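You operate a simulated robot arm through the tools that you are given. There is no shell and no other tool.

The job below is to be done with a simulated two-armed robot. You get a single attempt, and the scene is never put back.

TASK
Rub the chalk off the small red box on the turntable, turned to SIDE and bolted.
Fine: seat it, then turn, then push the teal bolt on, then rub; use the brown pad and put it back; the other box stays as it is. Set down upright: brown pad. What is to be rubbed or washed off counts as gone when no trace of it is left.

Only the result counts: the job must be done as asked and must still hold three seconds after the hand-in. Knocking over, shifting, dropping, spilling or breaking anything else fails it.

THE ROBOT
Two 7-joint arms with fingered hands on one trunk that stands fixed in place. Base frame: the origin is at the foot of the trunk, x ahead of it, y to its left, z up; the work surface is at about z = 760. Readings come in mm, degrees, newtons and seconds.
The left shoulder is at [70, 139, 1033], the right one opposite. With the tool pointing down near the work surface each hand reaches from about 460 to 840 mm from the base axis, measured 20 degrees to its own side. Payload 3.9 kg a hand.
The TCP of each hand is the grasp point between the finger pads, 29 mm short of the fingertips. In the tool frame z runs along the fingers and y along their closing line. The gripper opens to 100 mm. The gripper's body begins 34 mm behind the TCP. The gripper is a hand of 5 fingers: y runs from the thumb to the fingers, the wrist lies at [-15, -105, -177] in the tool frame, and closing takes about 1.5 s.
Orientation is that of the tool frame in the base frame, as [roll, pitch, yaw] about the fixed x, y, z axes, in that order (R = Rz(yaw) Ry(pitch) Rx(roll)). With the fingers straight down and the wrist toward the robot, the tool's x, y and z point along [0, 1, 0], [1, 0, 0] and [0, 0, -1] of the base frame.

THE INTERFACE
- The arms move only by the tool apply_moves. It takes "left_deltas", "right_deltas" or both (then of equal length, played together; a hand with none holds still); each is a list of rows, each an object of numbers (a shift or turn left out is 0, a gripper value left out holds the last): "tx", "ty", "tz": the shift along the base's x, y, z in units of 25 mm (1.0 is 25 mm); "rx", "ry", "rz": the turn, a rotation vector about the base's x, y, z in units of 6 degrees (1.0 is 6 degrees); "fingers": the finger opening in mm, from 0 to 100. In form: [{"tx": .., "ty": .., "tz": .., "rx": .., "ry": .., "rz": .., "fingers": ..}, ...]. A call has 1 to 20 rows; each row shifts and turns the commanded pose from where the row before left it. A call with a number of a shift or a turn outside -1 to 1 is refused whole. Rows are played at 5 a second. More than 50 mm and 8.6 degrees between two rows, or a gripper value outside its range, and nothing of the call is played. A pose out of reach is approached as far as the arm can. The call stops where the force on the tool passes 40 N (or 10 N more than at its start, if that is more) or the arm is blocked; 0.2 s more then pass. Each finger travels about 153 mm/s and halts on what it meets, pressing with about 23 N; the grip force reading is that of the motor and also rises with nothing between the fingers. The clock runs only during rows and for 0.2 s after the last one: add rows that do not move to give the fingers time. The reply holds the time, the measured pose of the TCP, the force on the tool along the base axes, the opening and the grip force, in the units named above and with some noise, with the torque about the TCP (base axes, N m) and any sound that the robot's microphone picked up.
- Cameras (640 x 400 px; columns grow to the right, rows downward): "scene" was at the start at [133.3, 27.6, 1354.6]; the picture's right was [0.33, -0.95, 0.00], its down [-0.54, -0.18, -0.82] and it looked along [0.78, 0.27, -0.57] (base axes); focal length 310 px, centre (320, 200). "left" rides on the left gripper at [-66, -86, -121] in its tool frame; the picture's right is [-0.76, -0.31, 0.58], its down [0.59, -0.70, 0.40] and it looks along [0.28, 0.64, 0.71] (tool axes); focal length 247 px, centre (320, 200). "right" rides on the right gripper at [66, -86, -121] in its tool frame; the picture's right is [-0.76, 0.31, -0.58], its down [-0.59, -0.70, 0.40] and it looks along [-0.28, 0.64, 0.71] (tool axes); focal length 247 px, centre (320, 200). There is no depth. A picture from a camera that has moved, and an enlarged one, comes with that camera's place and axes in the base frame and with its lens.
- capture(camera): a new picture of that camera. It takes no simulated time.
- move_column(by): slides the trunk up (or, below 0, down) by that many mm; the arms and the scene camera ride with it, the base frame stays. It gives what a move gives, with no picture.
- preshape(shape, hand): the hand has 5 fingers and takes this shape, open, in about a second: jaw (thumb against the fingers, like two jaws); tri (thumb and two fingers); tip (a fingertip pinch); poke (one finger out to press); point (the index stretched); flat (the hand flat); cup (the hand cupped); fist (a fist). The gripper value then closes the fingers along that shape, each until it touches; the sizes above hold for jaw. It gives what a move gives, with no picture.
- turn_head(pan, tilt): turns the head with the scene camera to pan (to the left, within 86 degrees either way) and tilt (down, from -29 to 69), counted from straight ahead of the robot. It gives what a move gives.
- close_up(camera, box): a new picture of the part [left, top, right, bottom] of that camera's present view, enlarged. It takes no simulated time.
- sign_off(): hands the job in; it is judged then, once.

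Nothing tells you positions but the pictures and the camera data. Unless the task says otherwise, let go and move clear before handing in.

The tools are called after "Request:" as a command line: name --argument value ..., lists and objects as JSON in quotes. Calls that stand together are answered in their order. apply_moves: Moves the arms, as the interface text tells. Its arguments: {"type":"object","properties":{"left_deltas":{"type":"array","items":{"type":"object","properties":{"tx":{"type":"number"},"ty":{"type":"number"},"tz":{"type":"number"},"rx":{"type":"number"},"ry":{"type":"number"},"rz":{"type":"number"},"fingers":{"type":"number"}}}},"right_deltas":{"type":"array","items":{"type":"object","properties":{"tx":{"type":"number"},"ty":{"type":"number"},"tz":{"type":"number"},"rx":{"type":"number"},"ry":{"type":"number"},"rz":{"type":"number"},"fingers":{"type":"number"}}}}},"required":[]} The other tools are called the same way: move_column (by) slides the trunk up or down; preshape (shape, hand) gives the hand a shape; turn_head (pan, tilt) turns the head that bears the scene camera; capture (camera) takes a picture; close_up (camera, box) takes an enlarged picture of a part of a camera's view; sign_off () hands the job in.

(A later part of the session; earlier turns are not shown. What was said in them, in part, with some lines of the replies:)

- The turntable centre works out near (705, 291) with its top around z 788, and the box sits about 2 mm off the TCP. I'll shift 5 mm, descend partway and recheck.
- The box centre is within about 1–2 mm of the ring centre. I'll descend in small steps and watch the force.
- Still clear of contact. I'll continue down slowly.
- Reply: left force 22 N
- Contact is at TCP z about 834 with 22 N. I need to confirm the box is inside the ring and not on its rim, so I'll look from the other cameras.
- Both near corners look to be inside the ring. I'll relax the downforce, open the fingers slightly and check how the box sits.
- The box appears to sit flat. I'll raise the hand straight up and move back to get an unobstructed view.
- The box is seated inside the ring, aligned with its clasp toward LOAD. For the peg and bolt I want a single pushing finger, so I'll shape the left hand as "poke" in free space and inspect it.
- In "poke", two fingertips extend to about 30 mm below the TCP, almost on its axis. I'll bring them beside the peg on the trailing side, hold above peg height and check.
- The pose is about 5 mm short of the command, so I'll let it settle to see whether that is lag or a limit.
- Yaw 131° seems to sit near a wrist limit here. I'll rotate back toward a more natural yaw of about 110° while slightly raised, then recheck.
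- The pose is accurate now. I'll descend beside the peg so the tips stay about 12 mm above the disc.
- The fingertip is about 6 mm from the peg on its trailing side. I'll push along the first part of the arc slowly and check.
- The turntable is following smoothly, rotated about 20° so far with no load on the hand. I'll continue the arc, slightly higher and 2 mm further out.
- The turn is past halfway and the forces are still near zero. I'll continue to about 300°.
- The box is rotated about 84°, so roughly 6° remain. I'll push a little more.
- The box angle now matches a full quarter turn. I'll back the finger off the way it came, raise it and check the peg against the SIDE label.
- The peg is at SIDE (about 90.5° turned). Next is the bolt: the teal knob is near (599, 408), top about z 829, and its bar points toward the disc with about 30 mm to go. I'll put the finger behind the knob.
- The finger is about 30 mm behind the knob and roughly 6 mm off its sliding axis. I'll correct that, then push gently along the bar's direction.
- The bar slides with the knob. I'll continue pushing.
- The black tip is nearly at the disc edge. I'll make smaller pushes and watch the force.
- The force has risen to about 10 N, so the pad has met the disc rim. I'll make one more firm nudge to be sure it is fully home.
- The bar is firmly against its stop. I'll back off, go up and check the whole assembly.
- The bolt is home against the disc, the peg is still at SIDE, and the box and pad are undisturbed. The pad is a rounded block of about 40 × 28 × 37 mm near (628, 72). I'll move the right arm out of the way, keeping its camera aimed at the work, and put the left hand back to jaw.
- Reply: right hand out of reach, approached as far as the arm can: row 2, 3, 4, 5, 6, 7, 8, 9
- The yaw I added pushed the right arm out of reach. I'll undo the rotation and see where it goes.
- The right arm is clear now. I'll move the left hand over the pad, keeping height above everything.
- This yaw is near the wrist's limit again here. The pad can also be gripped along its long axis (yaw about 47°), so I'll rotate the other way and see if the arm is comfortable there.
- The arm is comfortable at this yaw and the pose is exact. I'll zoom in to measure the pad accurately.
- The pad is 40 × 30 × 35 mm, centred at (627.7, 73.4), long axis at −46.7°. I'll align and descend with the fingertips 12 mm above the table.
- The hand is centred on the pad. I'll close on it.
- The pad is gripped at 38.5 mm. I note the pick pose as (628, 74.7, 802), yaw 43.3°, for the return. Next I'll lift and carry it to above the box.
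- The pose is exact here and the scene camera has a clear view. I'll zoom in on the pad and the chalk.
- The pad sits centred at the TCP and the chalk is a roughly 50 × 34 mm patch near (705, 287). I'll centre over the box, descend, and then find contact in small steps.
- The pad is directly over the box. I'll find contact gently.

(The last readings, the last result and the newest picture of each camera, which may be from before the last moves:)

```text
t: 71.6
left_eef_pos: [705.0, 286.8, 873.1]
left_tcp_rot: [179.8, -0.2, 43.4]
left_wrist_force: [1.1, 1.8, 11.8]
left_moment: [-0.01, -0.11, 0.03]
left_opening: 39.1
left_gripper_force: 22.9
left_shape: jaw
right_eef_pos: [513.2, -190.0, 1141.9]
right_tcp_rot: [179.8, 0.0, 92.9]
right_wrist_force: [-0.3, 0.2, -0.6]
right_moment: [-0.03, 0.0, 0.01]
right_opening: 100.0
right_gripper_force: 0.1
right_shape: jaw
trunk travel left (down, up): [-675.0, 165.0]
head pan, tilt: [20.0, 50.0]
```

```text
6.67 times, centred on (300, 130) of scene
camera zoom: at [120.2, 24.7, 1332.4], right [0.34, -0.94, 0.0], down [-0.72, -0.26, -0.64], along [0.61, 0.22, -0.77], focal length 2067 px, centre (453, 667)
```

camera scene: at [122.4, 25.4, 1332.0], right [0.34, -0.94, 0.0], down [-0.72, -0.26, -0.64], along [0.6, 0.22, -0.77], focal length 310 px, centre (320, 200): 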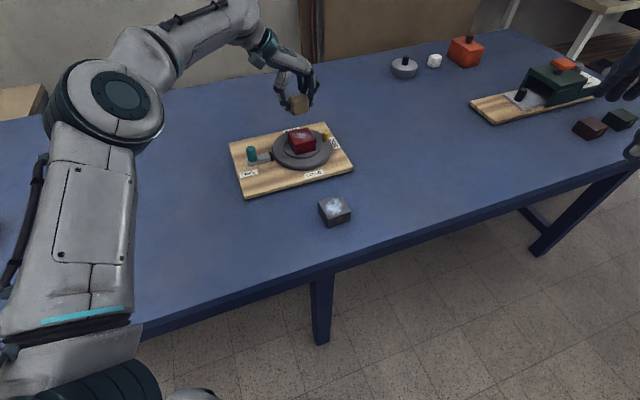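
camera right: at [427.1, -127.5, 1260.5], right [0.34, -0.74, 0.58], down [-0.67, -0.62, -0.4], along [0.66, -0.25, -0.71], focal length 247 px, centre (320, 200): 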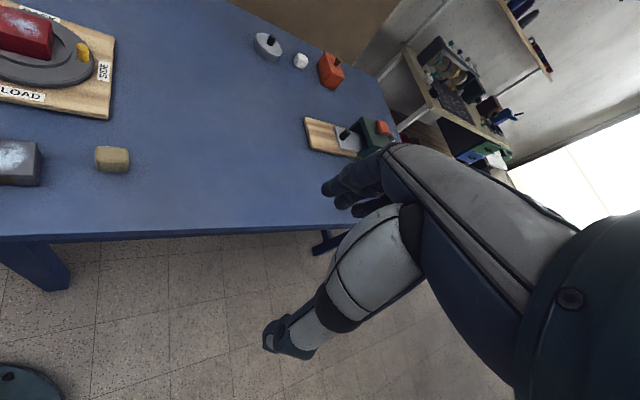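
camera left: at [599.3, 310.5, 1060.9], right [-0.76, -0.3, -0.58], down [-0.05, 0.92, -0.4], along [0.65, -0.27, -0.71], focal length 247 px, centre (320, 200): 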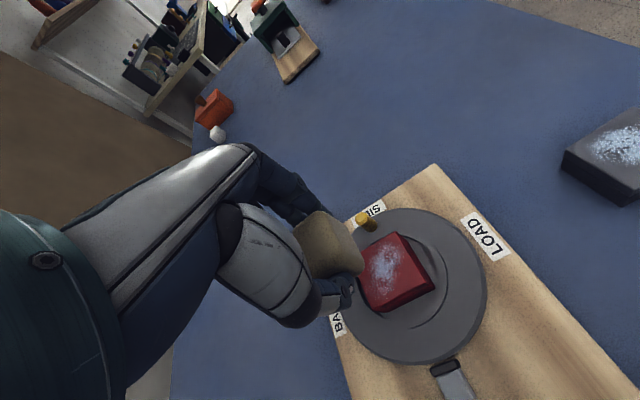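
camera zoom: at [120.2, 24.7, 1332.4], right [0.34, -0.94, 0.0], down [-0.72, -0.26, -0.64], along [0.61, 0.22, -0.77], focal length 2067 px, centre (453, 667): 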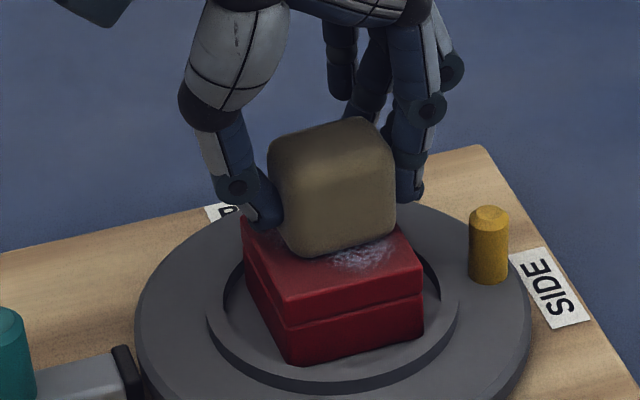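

Contact is at about 12 N and chalk is already being covered. I'll sweep in a raster over the top face.

Request:
apply_moves --left_deltas '[{"tx": 0.156, "ty": -0.182}, {"tx": 0.156, "ty": -0.182}, {"tx": -0.182, "ty": -0.156}, {"tx": -0.156, "ty": 0.182}, {"tx": -0.156, "ty": 0.182}, {"tx": -0.156, "ty": 0.182}, {"tx": -0.182, "ty": -0.156}, {"tx": 0.156, "ty": -0.182}, {"tx": 0.156, "ty": -0.182}, {"tx": 0.156, "ty": -0.182}, {}]'

Request:
close_up --camera "scene" --box '[260, 100, 340, 160]'

Request:
close_up --camera "left" --box '[280, 190, 460, 330]'

```text
t: 74.0
left_eef_pos: [701.8, 270.3, 870.9]
left_tcp_rot: [-180.0, 0.0, 43.3]
left_wrist_force: [-3.7, 3.4, 13.0]
left_moment: [0.2, 0.13, 0.0]
left_opening: 39.8
left_gripper_force: 23.5
left_shape: jaw
right_eef_pos: [513.1, -189.2, 1141.6]
right_tcp_rot: [179.8, 0.0, 93.0]
right_wrist_force: [1.1, 0.3, 1.0]
right_moment: [0.0, 0.01, 0.02]
right_opening: 99.7
right_gripper_force: 0.1
right_shape: jaw
trunk travel left (down, up): [-675.0, 165.0]
head pan, tilt: [20.0, 50.0]
```

```text
6.67 times, centred on (300, 130) of scene
camera zoom: at [119.4, 25.3, 1332.3], right [0.34, -0.94, 0.0], down [-0.72, -0.26, -0.64], along [0.61, 0.22, -0.76], focal length 2067 px, centre (453, 667)
```

zoom: 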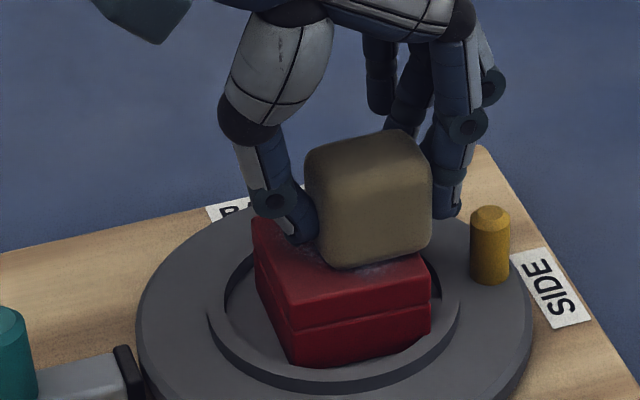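

```text
2.86 times, centred on (370, 260) of left
camera zoom: at [595.9, 288.7, 993.0], right [-0.76, -0.3, -0.58], down [-0.05, 0.92, -0.4], along [0.65, -0.27, -0.71], focal length 706 px, centre (177, 29)
```

zoom: 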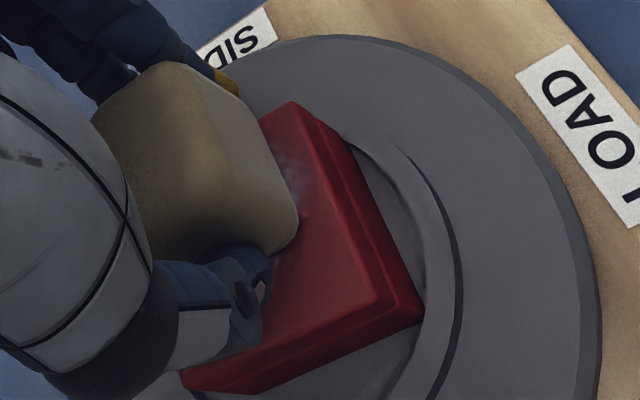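

The chalk is coming off; the box slid only slightly within the ring. I'll continue the raster toward the front edge, then back.

Request:
apply_moves --left_deltas '[{"tx": -0.182, "ty": -0.156}, {"tx": -0.156, "ty": 0.182}, {"tx": -0.156, "ty": 0.182}, {"tx": -0.156, "ty": 0.182}, {"tx": -0.156, "ty": 0.182}, {"tx": 0.182, "ty": 0.156}, {"tx": 0.182, "ty": 0.156}, {"tx": 0.156, "ty": -0.182}, {"tx": 0.156, "ty": -0.182}, {"tx": 0.156, "ty": -0.182}, {"tx": 0.182, "ty": 0.156}, {"tx": -0.156, "ty": 0.182}, {"tx": -0.156, "ty": 0.182}, {"tx": -0.156, "ty": 0.182}, {"tx": 0.182, "ty": 0.156}, {"tx": 0.156, "ty": -0.182}, {"tx": 0.156, "ty": -0.182}, {}]'

Request:
close_up --camera "scene" --box '[260, 100, 340, 160]'

Request:
close_up --camera "left" --box '[280, 190, 460, 330]'

```text
t: 77.8
left_eef_pos: [708.0, 290.7, 871.3]
left_tcp_rot: [179.8, -0.1, 43.4]
left_wrist_force: [-2.8, 3.4, 8.1]
left_moment: [0.07, 0.01, -0.02]
left_opening: 39.3
left_gripper_force: 23.0
left_shape: jaw
right_eef_pos: [514.0, -188.1, 1141.7]
right_tcp_rot: [179.9, 0.1, 93.0]
right_wrist_force: [-0.3, 0.0, 0.2]
right_moment: [0.02, 0.0, 0.04]
right_opening: 99.9
right_gripper_force: 0.0
right_shape: jaw
trunk travel left (down, up): [-675.0, 165.0]
head pan, tilt: [20.0, 50.0]
```

```text
6.67 times, centred on (300, 130) of scene
camera zoom: at [120.3, 25.5, 1332.2], right [0.34, -0.94, 0.0], down [-0.72, -0.26, -0.64], along [0.61, 0.22, -0.77], focal length 2067 px, centre (453, 667)
```

zoom: 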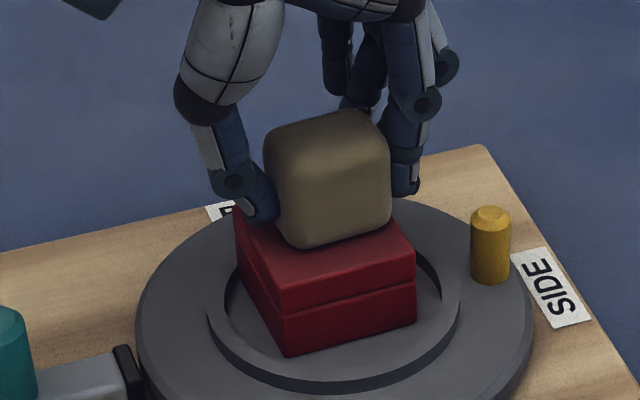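

```text
2.86 times, centred on (370, 260) of left
camera zoom: at [602.3, 309.4, 992.6], right [-0.76, -0.3, -0.58], down [-0.05, 0.92, -0.4], along [0.65, -0.27, -0.71], focal length 706 px, centre (177, 29)
```

zoom: 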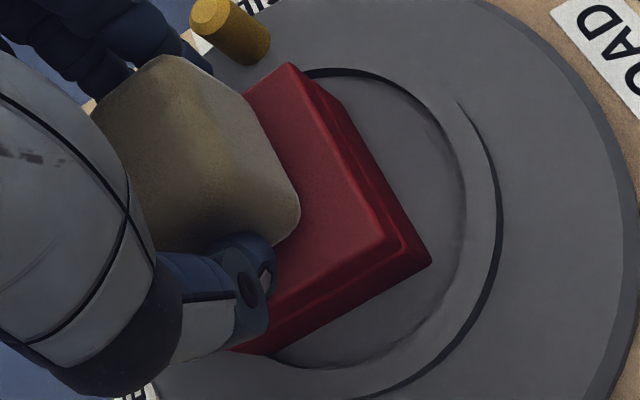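

The visible part is clean. I'll lift and move aside to inspect the whole top.

Request:
apply_moves --left_deltas '[{"tz": 0.4}, {"tz": 0.8}, {"tz": 0.8}, {"tz": 0.6, "tx": 0.3, "ty": 0.6}, {"tx": 0.3, "ty": 0.9}, {"tx": 0.3, "ty": 0.9}, {"tx": 0.3, "ty": 0.9}, {}, {}]'

Request:
close_up --camera "scene" --box '[265, 110, 345, 170]'

Request:
capture --camera "left"

Request:
close_up --camera "right" --box '[0, 0, 120, 90]'

```text
t: 79.8
left_eef_pos: [707.3, 360.7, 919.4]
left_tcp_rot: [-180.0, 0.0, 43.3]
left_wrist_force: [-0.6, 0.0, 0.0]
left_moment: [0.03, 0.01, 0.01]
left_opening: 39.3
left_gripper_force: 23.0
left_shape: jaw
left hand out of reach, approached as far as the arm can: row 5, 6, 7
right_eef_pos: [515.5, -189.6, 1141.5]
right_tcp_rot: [179.9, 0.0, 93.1]
right_wrist_force: [-0.4, -0.1, 0.8]
right_moment: [-0.01, 0.01, -0.01]
right_opening: 99.9
right_gripper_force: 0.1
right_shape: jaw
trunk travel left (down, up): [-675.0, 165.0]
head pan, tilt: [20.0, 50.0]
```

```text
6.67 times, centred on (305, 140) of scene
camera zoom: at [122.4, 25.3, 1332.0], right [0.34, -0.94, 0.0], down [-0.72, -0.26, -0.64], along [0.6, 0.22, -0.77], focal length 2067 px, centre (420, 600)
```

zoom: 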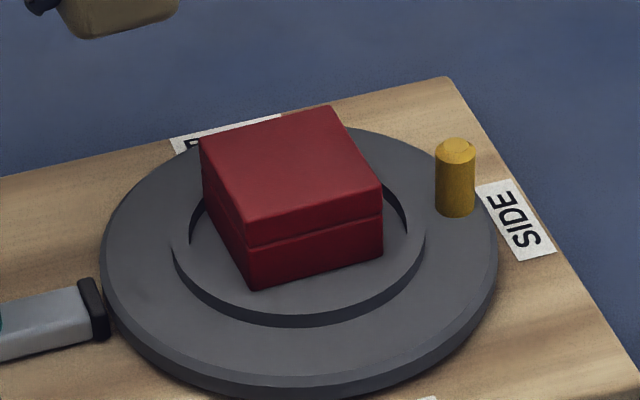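

```text
taken
camera left: at [601.6, 378.5, 1040.7], right [-0.76, -0.3, -0.58], down [-0.05, 0.92, -0.4], along [0.65, -0.27, -0.71], focal length 247 px, centre (320, 200)
```

left: 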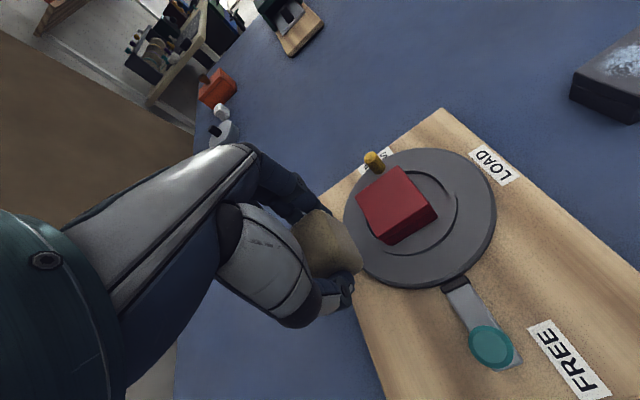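

```text
4.44 times, centred on (60, 45) of right
camera zoom: at [427.4, -127.0, 1260.4], right [0.34, -0.74, 0.58], down [-0.67, -0.62, -0.4], along [0.66, -0.25, -0.71], focal length 1098 px, centre (1476, 889)
```

zoom: 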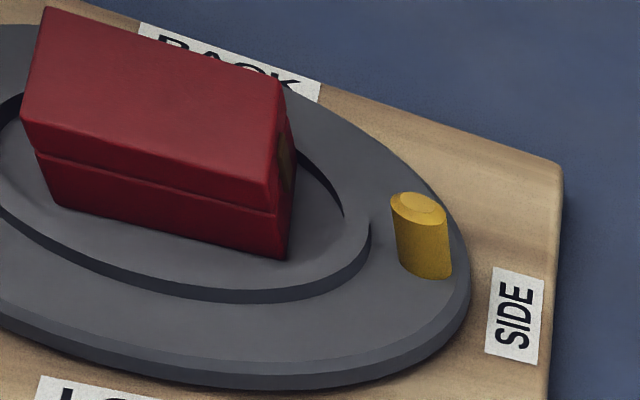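

The top looks clean. I'll look at maximum zoom for faint traces and to check the box is still inside the ring.

Request:
close_up --camera "scene" --box '[285, 122, 317, 146]'

Request:
close_up --camera "left" --box '[350, 155, 450, 255]'

Request:
close_up --camera "left" --box '[335, 140, 505, 290]'

Request:
close_up --camera "right" --box '[0, 0, 70, 45]'

```text
16.00 times, centred on (301, 134) of scene
camera zoom: at [122.4, 25.3, 1332.0], right [0.34, -0.94, 0.0], down [-0.72, -0.26, -0.64], along [0.6, 0.22, -0.77], focal length 4962 px, centre (624, 1256)
```

zoom: 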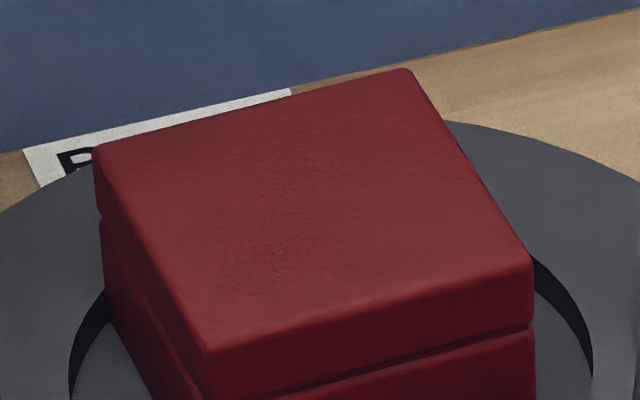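

```text
4.00 times, centred on (400, 205) of left
camera zoom: at [601.6, 378.5, 1040.7], right [-0.76, -0.3, -0.58], down [-0.05, 0.92, -0.4], along [0.65, -0.27, -0.71], focal length 988 px, centre (0, 180)
```

zoom: 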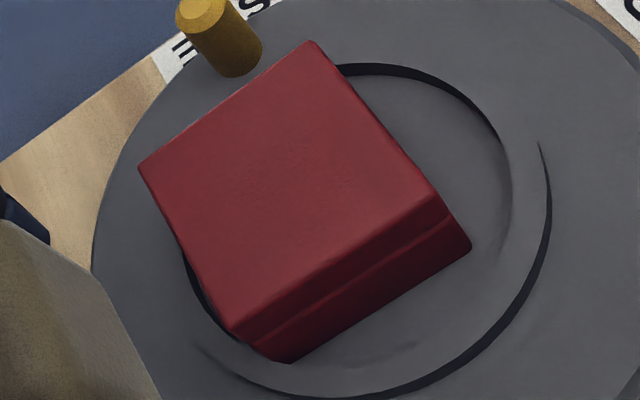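

```text
2.67 times, centred on (420, 215) of left
camera zoom: at [601.6, 378.5, 1040.7], right [-0.76, -0.3, -0.58], down [-0.05, 0.92, -0.4], along [0.65, -0.27, -0.71], focal length 659 px, centre (53, 160)
```

zoom: 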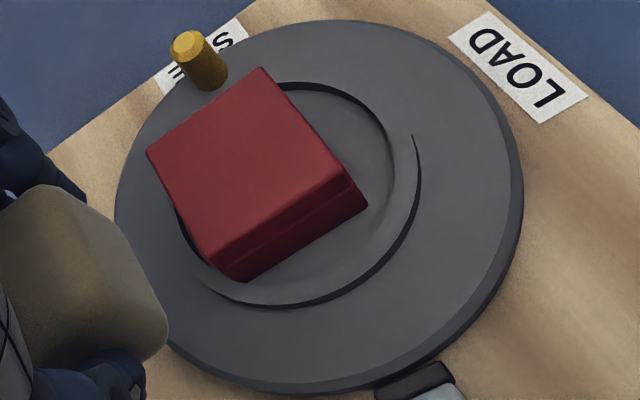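

```text
8.89 times, centred on (35, 22) of right
camera zoom: at [427.4, -127.0, 1260.4], right [0.34, -0.74, 0.58], down [-0.67, -0.62, -0.4], along [0.66, -0.25, -0.71], focal length 2195 px, centre (2853, 1778)
```

zoom: 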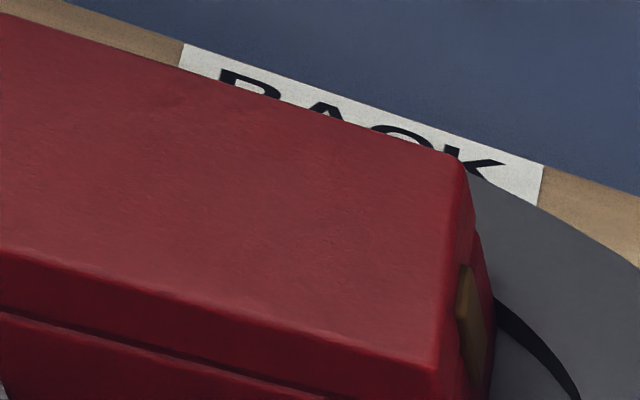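

Everything appears clean and the box is level inside the ring. For certainty about faint traces I'll do one more light pass over the whole face.

Request:
apply_moves --left_deltas '[{"tx": -0.03, "ty": -0.8, "tz": -0.1}, {"tx": -0.03, "ty": -0.8, "tz": -0.5}, {"tx": -0.03, "ty": -0.8, "tz": -0.5}, {"tz": -0.45}, {}, {"tz": -0.12}, {"tz": -0.12}, {"tz": -0.08}, {}]'

```text
t: 81.8
left_eef_pos: [706.4, 300.2, 873.2]
left_tcp_rot: [-179.9, 0.0, 43.4]
left_wrist_force: [0.6, -0.5, -0.6]
left_moment: [0.01, 0.0, 0.03]
left_opening: 39.5
left_gripper_force: 23.5
left_shape: jaw
right_eef_pos: [515.5, -189.8, 1141.8]
right_tcp_rot: [179.9, 0.1, 92.9]
right_wrist_force: [-0.3, 0.2, 0.5]
right_moment: [-0.01, -0.02, 0.08]
right_opening: 99.7
right_gripper_force: 0.1
right_shape: jaw
trunk travel left (down, up): [-675.0, 165.0]
head pan, tilt: [20.0, 50.0]
```

Request:
apply_moves --left_deltas '[{"tz": -0.08}, {"tz": -0.08}, {}]'

```text
t: 82.6
left_eef_pos: [705.7, 300.1, 870.2]
left_tcp_rot: [179.7, -0.2, 43.5]
left_wrist_force: [0.6, 0.4, 7.5]
left_moment: [0.01, -0.04, 0.04]
left_opening: 39.7
left_gripper_force: 22.8
left_shape: jaw
right_eef_pos: [514.4, -189.6, 1142.7]
right_tcp_rot: [179.8, 0.0, 92.9]
right_wrist_force: [0.1, 0.4, 0.9]
right_moment: [0.01, 0.03, -0.02]
right_opening: 99.7
right_gripper_force: 0.0
right_shape: jaw
trunk travel left (down, up): [-675.0, 165.0]
head pan, tilt: [20.0, 50.0]
```

Contact is at about 7.5 N. I'll run the second raster from the back edge to the front.

Request:
apply_moves --left_deltas '[{"tx": 0.156, "ty": -0.182}, {"tx": 0.156, "ty": -0.182}, {"tx": 0.156, "ty": -0.182}, {"tx": -0.182, "ty": -0.156}, {"tx": -0.156, "ty": 0.182}, {"tx": -0.156, "ty": 0.182}, {"tx": -0.156, "ty": 0.182}, {"tx": -0.182, "ty": -0.156}, {"tx": 0.156, "ty": -0.182}, {"tx": 0.156, "ty": -0.182}, {"tx": 0.156, "ty": -0.182}, {"tx": -0.182, "ty": -0.156}, {"tx": -0.156, "ty": 0.182}, {"tx": -0.156, "ty": 0.182}, {"tx": -0.156, "ty": 0.182}, {"tx": -0.182, "ty": -0.156}, {"tx": 0.156, "ty": -0.182}, {"tx": 0.156, "ty": -0.182}, {"tx": 0.1, "ty": -0.12}, {}]'

Request:
close_up --camera "scene" --box '[260, 100, 340, 160]'

```text
t: 86.8
left_eef_pos: [696.8, 273.1, 870.9]
left_tcp_rot: [180.0, -0.1, 43.3]
left_wrist_force: [-1.5, 3.9, 9.6]
left_moment: [0.1, 0.06, 0.0]
left_opening: 40.0
left_gripper_force: 23.3
left_shape: jaw
right_eef_pos: [513.4, -188.1, 1143.3]
right_tcp_rot: [179.8, 0.0, 93.0]
right_wrist_force: [0.3, 0.8, 1.2]
right_moment: [0.02, 0.02, 0.01]
right_opening: 99.6
right_gripper_force: 0.1
right_shape: jaw
trunk travel left (down, up): [-675.0, 165.0]
head pan, tilt: [20.0, 50.0]
```

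```text
6.67 times, centred on (300, 130) of scene
camera zoom: at [120.0, 25.3, 1332.2], right [0.34, -0.94, 0.0], down [-0.72, -0.26, -0.64], along [0.61, 0.22, -0.77], focal length 2067 px, centre (453, 667)
```

zoom: 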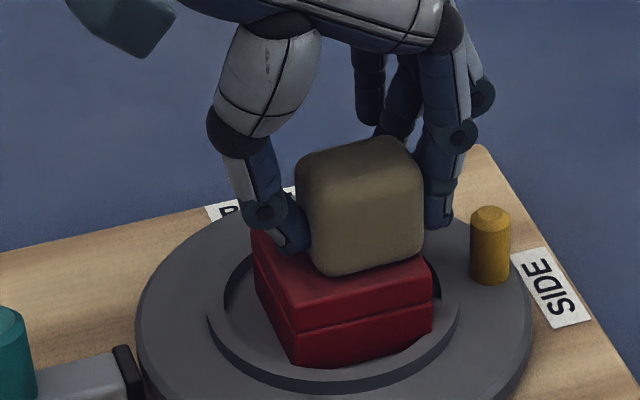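

The pass is done. I'll make a small drag back toward the centre so the box sits mid-ring, then lift and inspect.

Request:
apply_moves --left_deltas '[{"tx": -0.1, "ty": 0.12}, {"tx": -0.03, "ty": 0.02}, {}, {"tz": 0.4}, {"tz": 0.8}, {"tz": 0.8}, {"tz": 0.8, "ty": 0.5}, {"ty": 0.9}, {"ty": 0.9}, {}, {}]'

Request:
close_up --camera "scene" --box '[265, 110, 345, 170]'

Request:
close_up --camera "scene" --box '[285, 122, 321, 149]'

Request:
close_up --camera "left" --box '[330, 150, 490, 290]'

Request:
close_up --camera "right" --box '[0, 0, 120, 90]'

```text
t: 89.2
left_eef_pos: [693.3, 334.1, 938.9]
left_tcp_rot: [180.0, -0.1, 43.2]
left_wrist_force: [0.2, -0.1, -1.0]
left_moment: [-0.02, 0.0, 0.0]
left_opening: 39.9
left_gripper_force: 23.3
left_shape: jaw
right_eef_pos: [516.6, -189.0, 1140.8]
right_tcp_rot: [179.9, -0.1, 92.9]
right_wrist_force: [-0.9, -1.1, 0.0]
right_moment: [0.01, 0.01, 0.02]
right_opening: 99.8
right_gripper_force: 0.0
right_shape: jaw
trunk travel left (down, up): [-675.0, 165.0]
head pan, tilt: [20.0, 50.0]
```

```text
6.67 times, centred on (305, 140) of scene
camera zoom: at [122.3, 25.5, 1332.0], right [0.34, -0.94, 0.0], down [-0.72, -0.26, -0.64], along [0.6, 0.22, -0.77], focal length 2067 px, centre (420, 600)
```

zoom: 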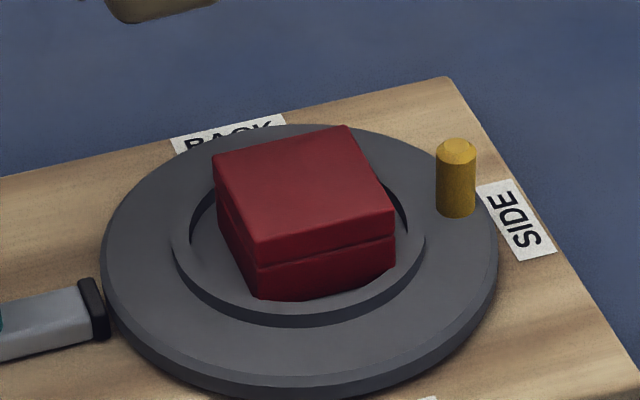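

```text
14.81 times, centred on (303, 136) of scene
camera zoom: at [122.3, 25.5, 1332.0], right [0.34, -0.94, 0.0], down [-0.72, -0.26, -0.64], along [0.6, 0.22, -0.77], focal length 4594 px, centre (572, 1156)
```

zoom: 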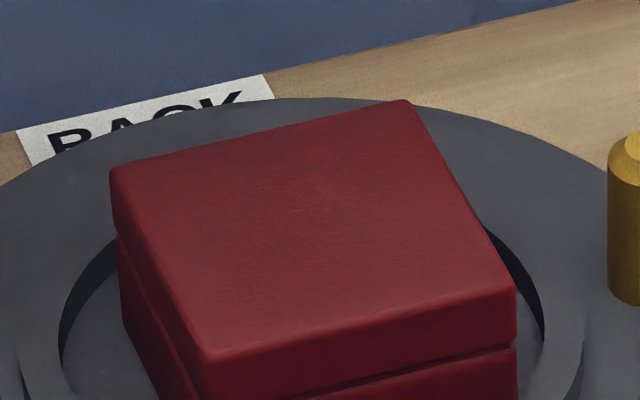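

```text
2.86 times, centred on (410, 220) of left
camera zoom: at [588.2, 352.2, 1060.3], right [-0.76, -0.3, -0.58], down [-0.05, 0.92, -0.4], along [0.65, -0.27, -0.71], focal length 706 px, centre (63, 143)
```

zoom: 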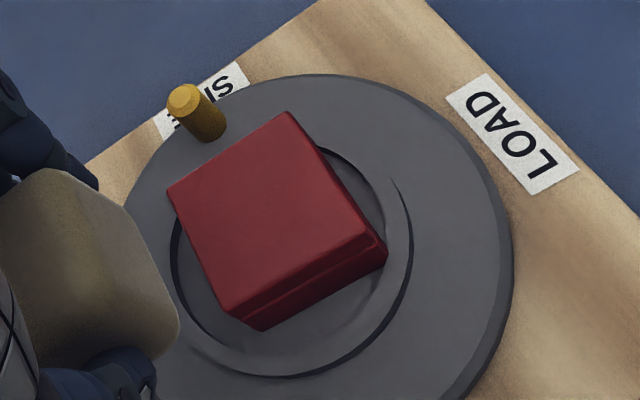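

```text
4.44 times, centred on (60, 45) of right
camera zoom: at [427.3, -126.8, 1260.4], right [0.34, -0.74, 0.58], down [-0.67, -0.62, -0.4], along [0.66, -0.25, -0.71], focal length 1098 px, centre (1476, 889)
```

zoom: 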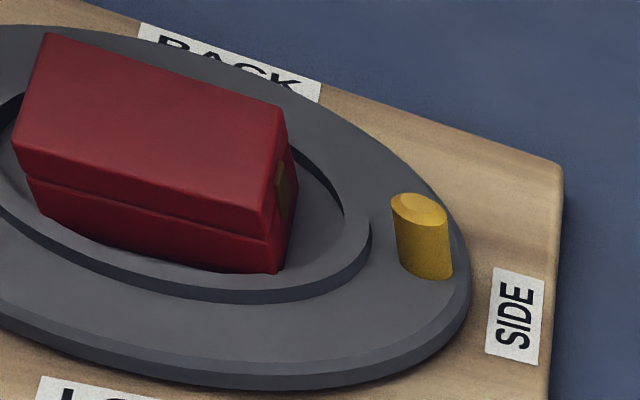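

The chalk is gone with no trace. The box is still in the ring but got dragged against the front lip, so I'll set the pad on top and drag it back about 8 mm to the centre.

Request:
apply_moves --left_deltas '[{"tx": -0.02, "ty": -0.72, "tz": -0.4}, {"tx": -0.02, "ty": -0.72, "tz": -0.7}, {"tx": -0.01, "ty": -0.72, "tz": -0.7}, {"tz": -0.6}, {"tz": -0.2}, {}, {"tz": -0.08}, {"tz": -0.08}, {}]'

Request:
close_up --camera "scene" --box '[260, 100, 340, 160]'

```text
t: 91.2
left_eef_pos: [694.0, 278.9, 870.3]
left_tcp_rot: [180.0, 0.0, 43.3]
left_wrist_force: [-0.7, 0.5, 2.7]
left_moment: [0.0, -0.01, -0.01]
left_opening: 39.8
left_gripper_force: 22.5
left_shape: jaw
right_eef_pos: [514.5, -189.8, 1141.3]
right_tcp_rot: [179.9, 0.0, 93.0]
right_wrist_force: [0.4, 0.2, 0.7]
right_moment: [0.02, 0.02, -0.02]
right_opening: 99.8
right_gripper_force: 0.1
right_shape: jaw
trunk travel left (down, up): [-675.0, 165.0]
head pan, tilt: [20.0, 50.0]
```

```text
6.67 times, centred on (300, 130) of scene
camera zoom: at [121.7, 25.2, 1332.1], right [0.34, -0.94, 0.0], down [-0.72, -0.26, -0.64], along [0.6, 0.22, -0.77], focal length 2067 px, centre (453, 667)
```

zoom: 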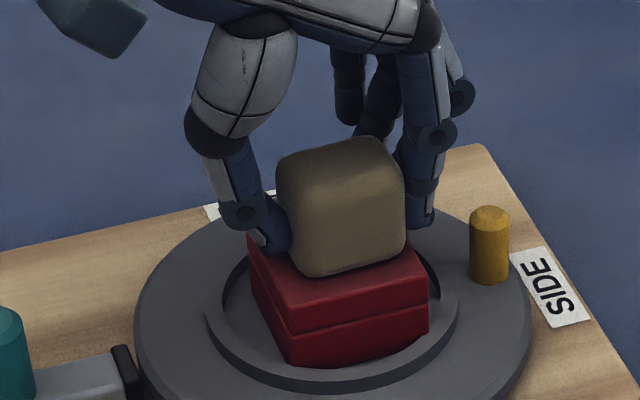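

Request:
apply_moves --left_deltas '[{"tz": -0.06}, {"tx": 0.081, "ty": 0.069}, {"tx": 0.081, "ty": 0.069}, {"tx": 0.081, "ty": 0.069}, {}, {"tz": 0.2}, {"tz": 0.8}, {"tz": 0.8}, {"tz": 0.8, "ty": 0.5}, {"ty": 0.9}, {"ty": 0.9}, {}, {}]'

Request:
close_up --camera "scene" --box '[265, 110, 345, 170]'

Request:
close_up --camera "left" --box '[330, 150, 490, 290]'

```text
t: 94.0
left_eef_pos: [700.7, 341.2, 933.2]
left_tcp_rot: [180.0, 0.0, 43.3]
left_wrist_force: [0.3, -0.4, -1.0]
left_moment: [0.01, 0.02, 0.0]
left_opening: 39.8
left_gripper_force: 23.6
left_shape: jaw
right_eef_pos: [514.4, -188.2, 1142.1]
right_tcp_rot: [179.9, 0.0, 93.0]
right_wrist_force: [0.3, -0.3, 0.5]
right_moment: [0.01, 0.02, 0.02]
right_opening: 99.7
right_gripper_force: 0.1
right_shape: jaw
trunk travel left (down, up): [-675.0, 165.0]
head pan, tilt: [20.0, 50.0]
```

```text
6.67 times, centred on (305, 140) of scene
camera zoom: at [122.4, 25.5, 1332.0], right [0.34, -0.94, 0.0], down [-0.72, -0.26, -0.64], along [0.6, 0.22, -0.77], focal length 2067 px, centre (420, 600)
```

zoom: 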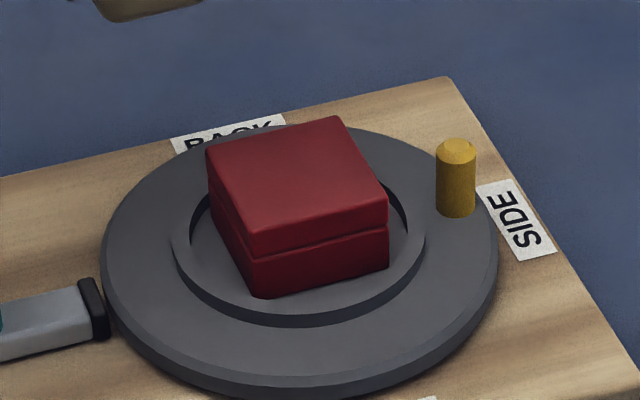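

```text
2.86 times, centred on (410, 220) of left
camera zoom: at [594.2, 360.6, 1055.4], right [-0.76, -0.3, -0.58], down [-0.05, 0.92, -0.4], along [0.65, -0.27, -0.71], focal length 706 px, centre (63, 143)
```

zoom: 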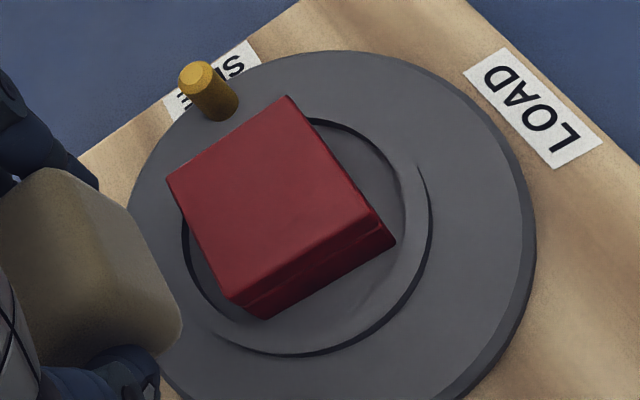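

The box is now centred in the ring, clean, with SIDE and the bolt held. Next I'll carry the pad back above its original spot.

Request:
apply_moves --left_deltas '[{"tx": -0.242, "ty": -0.888}, {"tx": -0.242, "ty": -0.888}, {"tx": -0.242, "ty": -0.888}, {"tx": -0.242, "ty": -0.888}, {"tx": -0.242, "ty": -0.888}, {"tx": -0.242, "ty": -0.888}, {"tx": -0.242, "ty": -0.888}, {"tx": -0.242, "ty": -0.888}, {"tx": -0.242, "ty": -0.888}, {"tx": -0.242, "ty": -0.888}, {"tx": -0.242, "ty": -0.888}, {"tx": -0.242, "ty": -0.888}, {}, {}]'

Request:
close_up --camera "right" --box '[0, 60, 200, 210]'

Request:
close_up --camera "scene" --box '[310, 110, 430, 210]'

Request:
close_up --camera "left" --box '[270, 180, 400, 320]'

```text
t: 97.0
left_eef_pos: [628.4, 75.0, 932.9]
left_tcp_rot: [180.0, 0.1, 43.3]
left_wrist_force: [0.8, -0.3, -1.1]
left_moment: [0.06, 0.0, 0.04]
left_opening: 39.6
left_gripper_force: 22.3
left_shape: jaw
right_eef_pos: [514.9, -189.6, 1141.4]
right_tcp_rot: [179.8, 0.0, 93.0]
right_wrist_force: [0.0, 0.8, -0.4]
right_moment: [0.01, 0.01, 0.01]
right_opening: 99.7
right_gripper_force: 0.1
right_shape: jaw
trunk travel left (down, up): [-675.0, 165.0]
head pan, tilt: [20.0, 50.0]
```

```text
2.67 times, centred on (100, 135) of right
camera zoom: at [427.2, -127.4, 1260.4], right [0.34, -0.74, 0.58], down [-0.67, -0.62, -0.4], along [0.66, -0.25, -0.71], focal length 659 px, centre (907, 373)
```

zoom: 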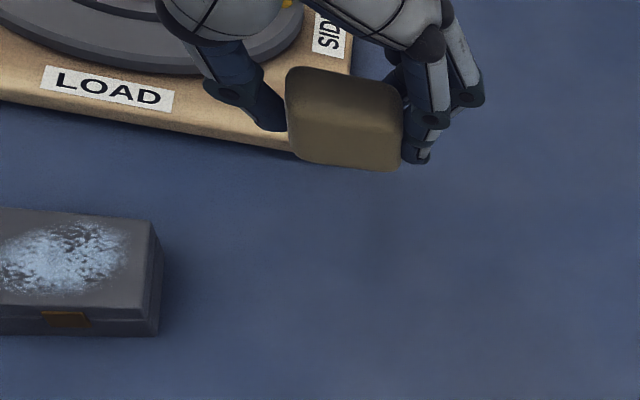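

```text
4.00 times, centred on (370, 160) of scene
camera zoom: at [122.2, 24.9, 1332.0], right [0.34, -0.94, 0.0], down [-0.72, -0.26, -0.64], along [0.6, 0.22, -0.77], focal length 1240 px, centre (120, 360)
```

zoom: 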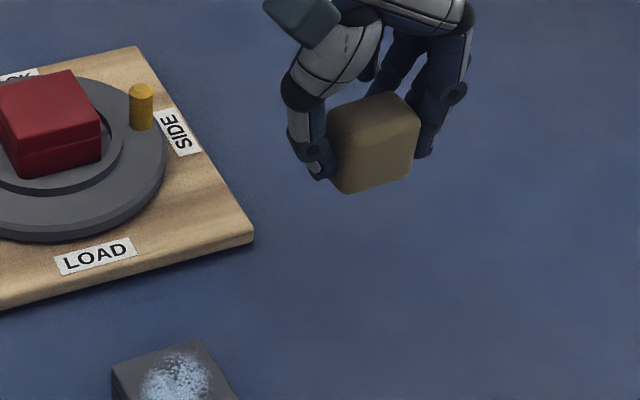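

```text
2.86 times, centred on (335, 250) of left
camera zoom: at [522.3, 93.4, 1055.2], right [-0.76, -0.3, -0.58], down [-0.05, 0.92, -0.4], along [0.65, -0.27, -0.71], focal length 706 px, centre (277, 57)
```

zoom: 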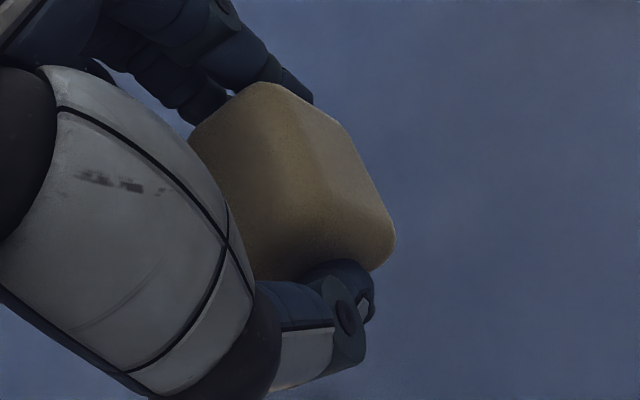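

The pad is still square in the hand. I'll lower it over its original spot and find the table gently.

Request:
apply_moves --left_deltas '[{"tz": -0.5}, {"tz": -0.9}, {"tz": -0.9}, {"tz": -0.9}, {"tz": -0.8}, {"tz": -0.6}, {"tz": -0.4}, {}, {"tz": -0.08}, {"tz": -0.08}, {}]'

Request:
close_up --camera "scene" --box '[310, 150, 430, 230]'

Request:
close_up --camera "right" --box '[0, 90, 200, 210]'

```text
t: 99.4
left_eef_pos: [628.4, 76.1, 804.9]
left_tcp_rot: [-180.0, 0.0, 43.3]
left_wrist_force: [-0.9, -0.2, 0.4]
left_moment: [0.02, 0.02, 0.01]
left_opening: 39.8
left_gripper_force: 23.0
left_shape: jaw
right_eef_pos: [515.9, -188.6, 1141.7]
right_tcp_rot: [179.9, 0.1, 93.0]
right_wrist_force: [0.1, 0.1, -0.4]
right_moment: [0.0, -0.02, 0.02]
right_opening: 100.1
right_gripper_force: 0.1
right_shape: jaw
trunk travel left (down, up): [-675.0, 165.0]
head pan, tilt: [20.0, 50.0]
```

```text
5.00 times, centred on (370, 190) of scene
camera zoom: at [122.2, 25.2, 1332.0], right [0.34, -0.94, 0.0], down [-0.72, -0.26, -0.64], along [0.6, 0.22, -0.77], focal length 1551 px, centre (70, 250)
```

zoom: 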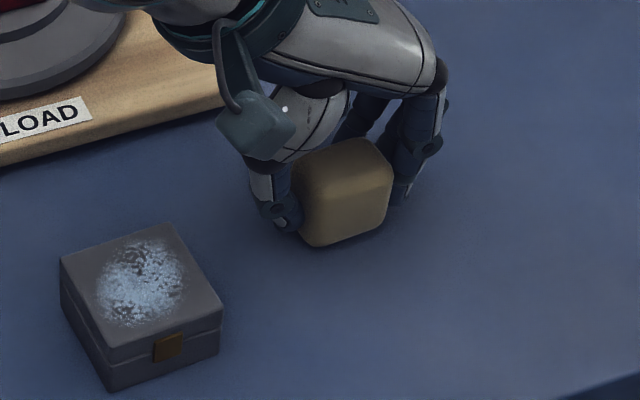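

```text
3.20 times, centred on (100, 150) of right
camera zoom: at [427.2, -127.1, 1260.5], right [0.34, -0.74, 0.58], down [-0.67, -0.62, -0.4], along [0.66, -0.25, -0.71], focal length 790 px, centre (1024, 360)
```

zoom: 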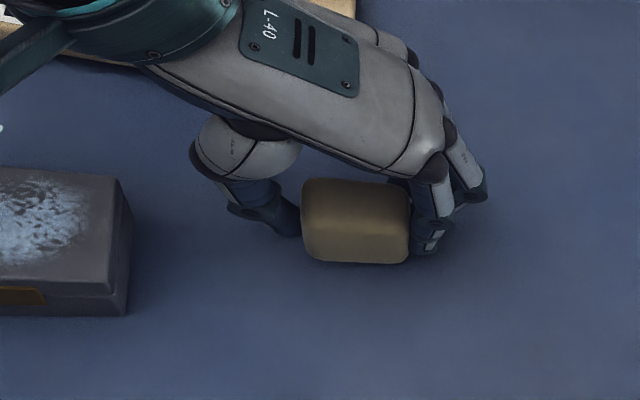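

Request:
apply_moves --left_deltas '[{"tx": 0.03, "ty": -0.07, "tz": -0.08}, {"tz": -0.08}, {}]'

```text
t: 100.2
left_eef_pos: [629.2, 73.6, 800.7]
left_tcp_rot: [-179.9, 0.0, 43.3]
left_wrist_force: [-0.1, 0.5, 0.4]
left_moment: [0.0, 0.04, 0.01]
left_opening: 39.7
left_gripper_force: 22.9
left_shape: jaw
right_eef_pos: [515.5, -189.5, 1141.5]
right_tcp_rot: [179.8, 0.1, 93.0]
right_wrist_force: [0.2, -0.3, 0.0]
right_moment: [0.02, -0.04, 0.02]
right_opening: 99.7
right_gripper_force: 0.1
right_shape: jaw
trunk travel left (down, up): [-675.0, 165.0]
head pan, tilt: [20.0, 50.0]
```

Request:
apply_moves --left_deltas '[{"tz": -0.06}, {"tz": -0.06}, {}]'

```text
t: 101.0
left_eef_pos: [627.6, 74.2, 797.1]
left_tcp_rot: [179.9, 0.0, 43.3]
left_wrist_force: [-0.3, 0.9, 2.9]
left_moment: [0.01, -0.04, -0.01]
left_opening: 39.7
left_gripper_force: 23.9
left_shape: jaw
right_eef_pos: [514.7, -189.6, 1142.2]
right_tcp_rot: [179.8, 0.0, 93.0]
right_wrist_force: [0.1, 0.3, -1.0]
right_moment: [-0.02, 0.0, 0.01]
right_opening: 99.7
right_gripper_force: 0.1
right_shape: jaw
trunk travel left (down, up): [-675.0, 165.0]
head pan, tilt: [20.0, 50.0]
```

There is light contact (3 N). One more tiny step, then I'll check the picture.

Request:
apply_moves --left_deltas '[{"tz": -0.03}, {}]'

Request:
close_up --camera "scene" --box '[310, 150, 430, 230]'

Request:
close_up --camera "right" --box '[0, 90, 200, 210]'

```text
t: 101.6
left_eef_pos: [627.8, 73.8, 799.2]
left_tcp_rot: [179.9, -0.1, 43.5]
left_wrist_force: [1.1, -0.2, 6.3]
left_moment: [0.0, -0.01, 0.01]
left_opening: 39.3
left_gripper_force: 22.9
left_shape: jaw
right_eef_pos: [514.1, -189.6, 1142.3]
right_tcp_rot: [180.0, 0.0, 93.1]
right_wrist_force: [-0.1, -0.3, 0.7]
right_moment: [-0.03, 0.04, 0.0]
right_opening: 99.6
right_gripper_force: 0.1
right_shape: jaw
trunk travel left (down, up): [-675.0, 165.0]
head pan, tilt: [20.0, 50.0]
```

```text
5.00 times, centred on (370, 190) of scene
camera zoom: at [121.0, 25.2, 1332.2], right [0.34, -0.94, 0.0], down [-0.72, -0.26, -0.64], along [0.6, 0.22, -0.77], focal length 1551 px, centre (70, 250)
```

zoom: 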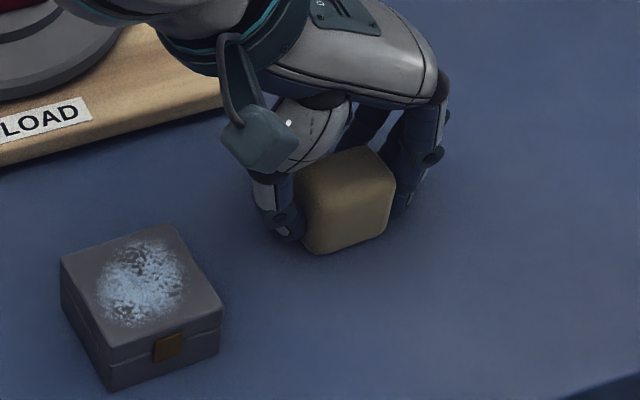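

```text
3.20 times, centred on (100, 150) of right
camera zoom: at [426.1, -127.1, 1260.9], right [0.34, -0.74, 0.58], down [-0.67, -0.62, -0.4], along [0.66, -0.25, -0.71], focal length 790 px, centre (1024, 360)
```

zoom: 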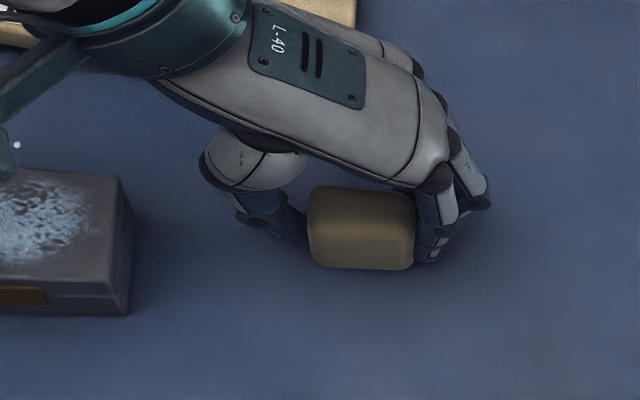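

The pad is down on its spot, within about 2 mm. I'll relax the force, release slowly and back straight up.

Request:
apply_moves --left_deltas '[{"tz": 0.04}, {"fingers": 44}, {"fingers": 50}, {"fingers": 60}, {"fingers": 72}, {"fingers": 84}, {}, {}, {}]'

Request:
close_up --camera "scene" --box '[310, 150, 430, 230]'

```text
t: 103.6
left_eef_pos: [629.2, 72.9, 797.8]
left_tcp_rot: [179.9, 0.1, 43.3]
left_wrist_force: [-0.3, 0.2, 0.3]
left_moment: [0.03, 0.01, 0.01]
left_opening: 83.9
left_gripper_force: 0.0
left_shape: jaw
right_eef_pos: [514.0, -189.3, 1141.2]
right_tcp_rot: [179.9, 0.0, 93.0]
right_wrist_force: [-0.2, -0.1, -0.4]
right_moment: [-0.01, 0.01, 0.02]
right_opening: 100.0
right_gripper_force: 0.0
right_shape: jaw
trunk travel left (down, up): [-675.0, 165.0]
head pan, tilt: [20.0, 50.0]
```

```text
5.00 times, centred on (370, 190) of scene
camera zoom: at [122.1, 25.2, 1332.0], right [0.34, -0.94, 0.0], down [-0.72, -0.26, -0.64], along [0.6, 0.22, -0.77], focal length 1551 px, centre (70, 250)
```

zoom: 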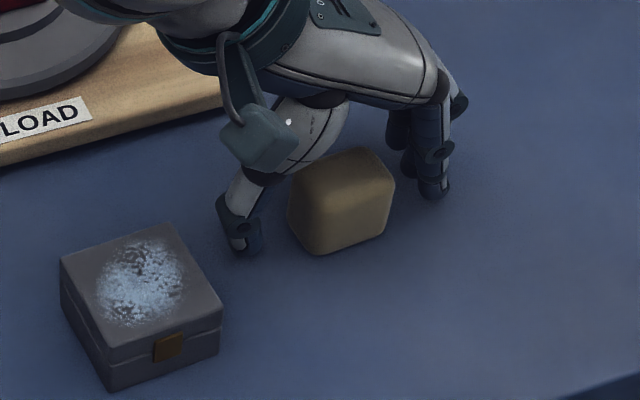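

Request:
apply_moves --left_deltas '[{"tz": 0.3}, {"tz": 0.7}, {"tz": 0.9}, {"tz": 0.9}, {"tz": 0.9}, {"tz": 0.9}, {"tz": 0.9}, {"tz": 0.9, "ty": 0.5}, {"ty": 0.9, "tx": -0.3}, {"ty": 0.9, "tx": -0.3}, {"ty": 0.9, "tx": -0.3}, {"ty": 0.9, "tx": -0.3}, {"ty": 0.9, "tx": -0.3}, {"ty": 0.9, "tx": -0.3}, {}, {}]'

Request:
capture --camera "scene"

Request:
close_up --camera "scene" --box '[220, 110, 400, 230]'

Request:
close_up --camera "scene" --box '[310, 160, 410, 230]'

Request:
close_up --camera "right" --box '[0, 0, 200, 210]'

```text
t: 107.0
left_eef_pos: [583.9, 221.5, 958.0]
left_tcp_rot: [179.9, 0.0, 43.2]
left_wrist_force: [0.0, 0.1, -0.3]
left_moment: [-0.02, 0.0, 0.04]
left_opening: 83.8
left_gripper_force: 0.1
left_shape: jaw
right_eef_pos: [515.8, -189.4, 1141.6]
right_tcp_rot: [179.9, -0.1, 93.0]
right_wrist_force: [0.2, -0.2, -0.9]
right_moment: [-0.01, -0.02, 0.0]
right_opening: 99.8
right_gripper_force: 0.0
right_shape: jaw
trunk travel left (down, up): [-675.0, 165.0]
head pan, tilt: [20.0, 50.0]
```

```text
taken
camera scene: at [122.0, 25.6, 1332.0], right [0.34, -0.94, 0.0], down [-0.72, -0.26, -0.64], along [0.6, 0.22, -0.77], focal length 310 px, centre (320, 200)
```

scene: 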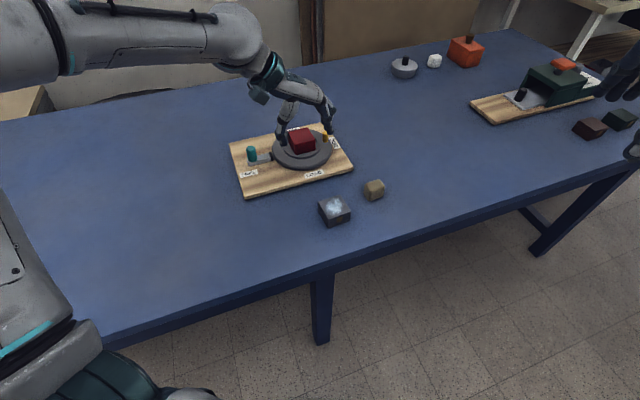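

```text
3.33 times, centred on (310, 170) of scene
camera zoom: at [122.0, 25.6, 1332.0], right [0.34, -0.94, 0.0], down [-0.72, -0.26, -0.64], along [0.6, 0.22, -0.77], focal length 1034 px, centre (353, 300)
```

zoom: 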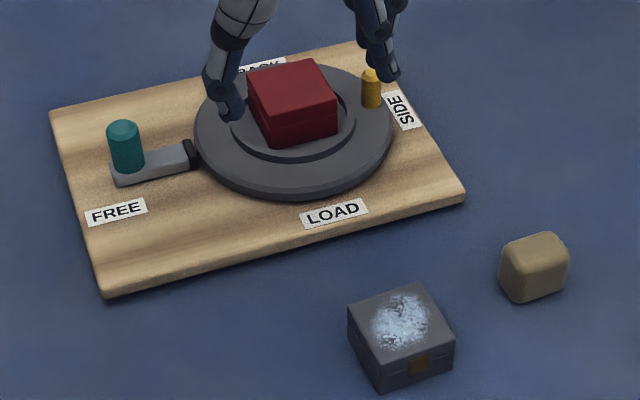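

```text
5.71 times, centred on (360, 195) of scene
camera zoom: at [122.0, 25.6, 1332.0], right [0.34, -0.94, 0.0], down [-0.72, -0.26, -0.64], along [0.6, 0.22, -0.77], focal length 1772 px, centre (91, 229)
```

zoom: 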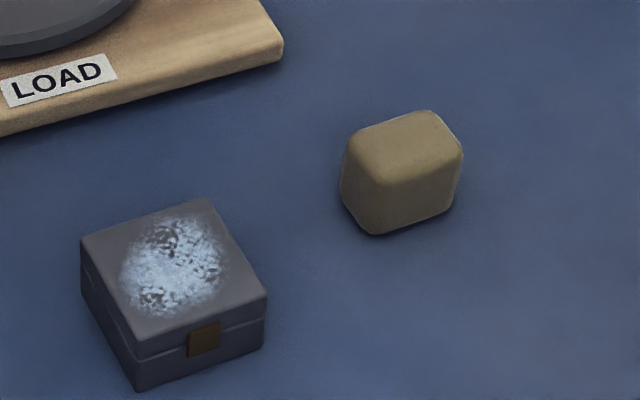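

```text
1.90 times, centred on (100, 105) of right
camera zoom: at [427.0, -126.8, 1260.5], right [0.34, -0.74, 0.58], down [-0.67, -0.62, -0.4], along [0.66, -0.25, -0.71], focal length 470 px, centre (739, 381)
```

zoom: 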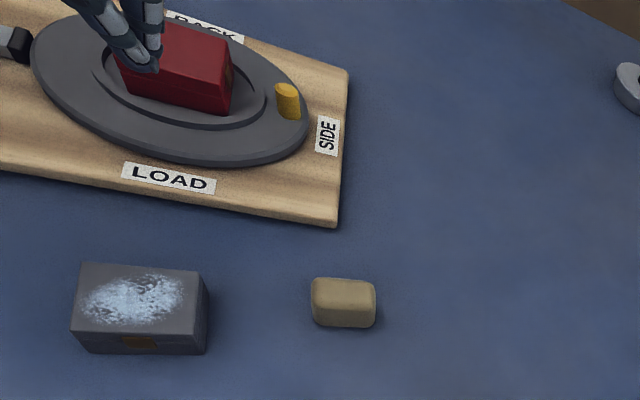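

The pad is back in place and upright, and the grey box is untouched. I'll move the left hand well clear and take a final look.

Request:
apply_moves --left_deltas '[{"tz": 0.8, "tx": -0.5, "ty": 0.4}, {"tz": 0.8, "tx": -0.7, "ty": 0.6}, {"tz": 0.6, "tx": -0.7, "ty": 0.8, "rz": 0.5}, {"tz": 0.4, "tx": -0.7, "ty": 0.9, "rz": 0.5}, {"tx": -0.7, "ty": 0.9, "rz": 0.5}, {"tx": -0.6, "ty": 0.9, "rz": 0.5}, {"tx": -0.4, "ty": 0.9, "rz": 0.5}, {"ty": 0.6, "rz": 0.5}, {}, {}, {}]'

Request:
capture --camera "scene"

Request:
close_up --camera "scene" --box '[220, 110, 400, 230]'

Request:
close_up --camera "scene" --box '[265, 110, 345, 170]'

```text
t: 109.4
left_eef_pos: [475.7, 371.2, 1021.9]
left_tcp_rot: [179.9, 0.0, 61.3]
left_wrist_force: [0.4, 0.0, 0.4]
left_moment: [0.0, 0.01, 0.0]
left_opening: 83.7
left_gripper_force: 0.1
left_shape: jaw
right_eef_pos: [514.5, -188.7, 1142.7]
right_tcp_rot: [179.9, 0.0, 92.9]
right_wrist_force: [-1.0, -0.3, -0.2]
right_moment: [0.03, 0.0, 0.05]
right_opening: 99.8
right_gripper_force: 0.1
right_shape: jaw
trunk travel left (down, up): [-675.0, 165.0]
head pan, tilt: [20.0, 50.0]
```

```text
taken
camera scene: at [122.2, 25.3, 1332.0], right [0.34, -0.94, 0.0], down [-0.72, -0.26, -0.64], along [0.6, 0.22, -0.77], focal length 310 px, centre (320, 200)
```

scene: 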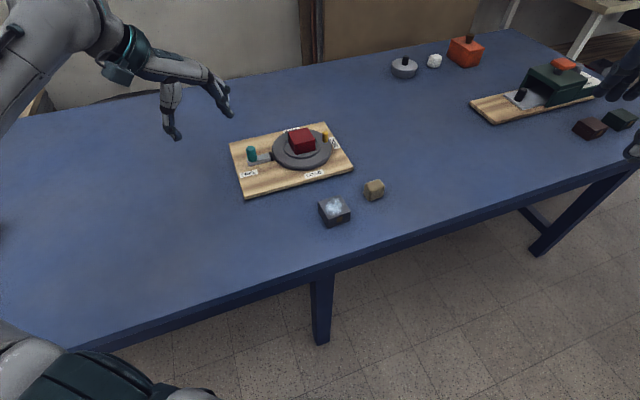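

```text
3.33 times, centred on (310, 170) of scene
camera zoom: at [122.2, 25.3, 1332.0], right [0.34, -0.94, 0.0], down [-0.72, -0.26, -0.64], along [0.6, 0.22, -0.77], focal length 1034 px, centre (353, 300)
```

zoom: 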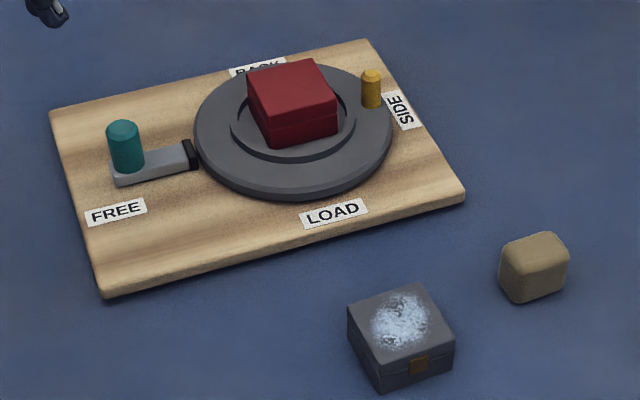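

```text
6.67 times, centred on (305, 140) of scene
camera zoom: at [122.2, 25.3, 1332.0], right [0.34, -0.94, 0.0], down [-0.72, -0.26, -0.64], along [0.6, 0.22, -0.77], focal length 2067 px, centre (420, 600)
```

zoom: 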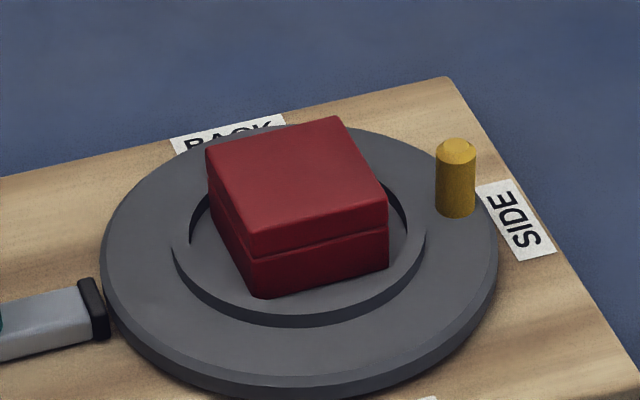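

The red box is clean and seated in the ring. The turntable is at SIDE with the bolt against it, the pad is back in place and upright, the grey box is untouched, and both hands are clear. I'm handing in.

Request:
sign_off

```text
The job is handed in.
```

The job is handed in. In the last pictures the red box is clean, with no chalk visible even at full zoom, and it sits seated in the turntable ring.

- **Turntable:** it is turned to SIDE. I measured about 90.5° of turn, and the peg points at the label.
- **Bolt:** the teal bolt is pushed up to the disc until it would go no further. I did not separately test that it holds, but the disc did not visibly turn during the rubbing.
- **Rubbing:** I made two passes with the brown pad. The box slid against the ring's front lip on the second pass, so I dragged it back to the middle with the pad.
- **Pad:** it is upright and back on its spot, within about 2 mm of where it started.
- **Other objects:** the grey box was not touched and still has its chalk. Nothing else was knocked over or shifted in the pictures, and both hands are clear of the table.
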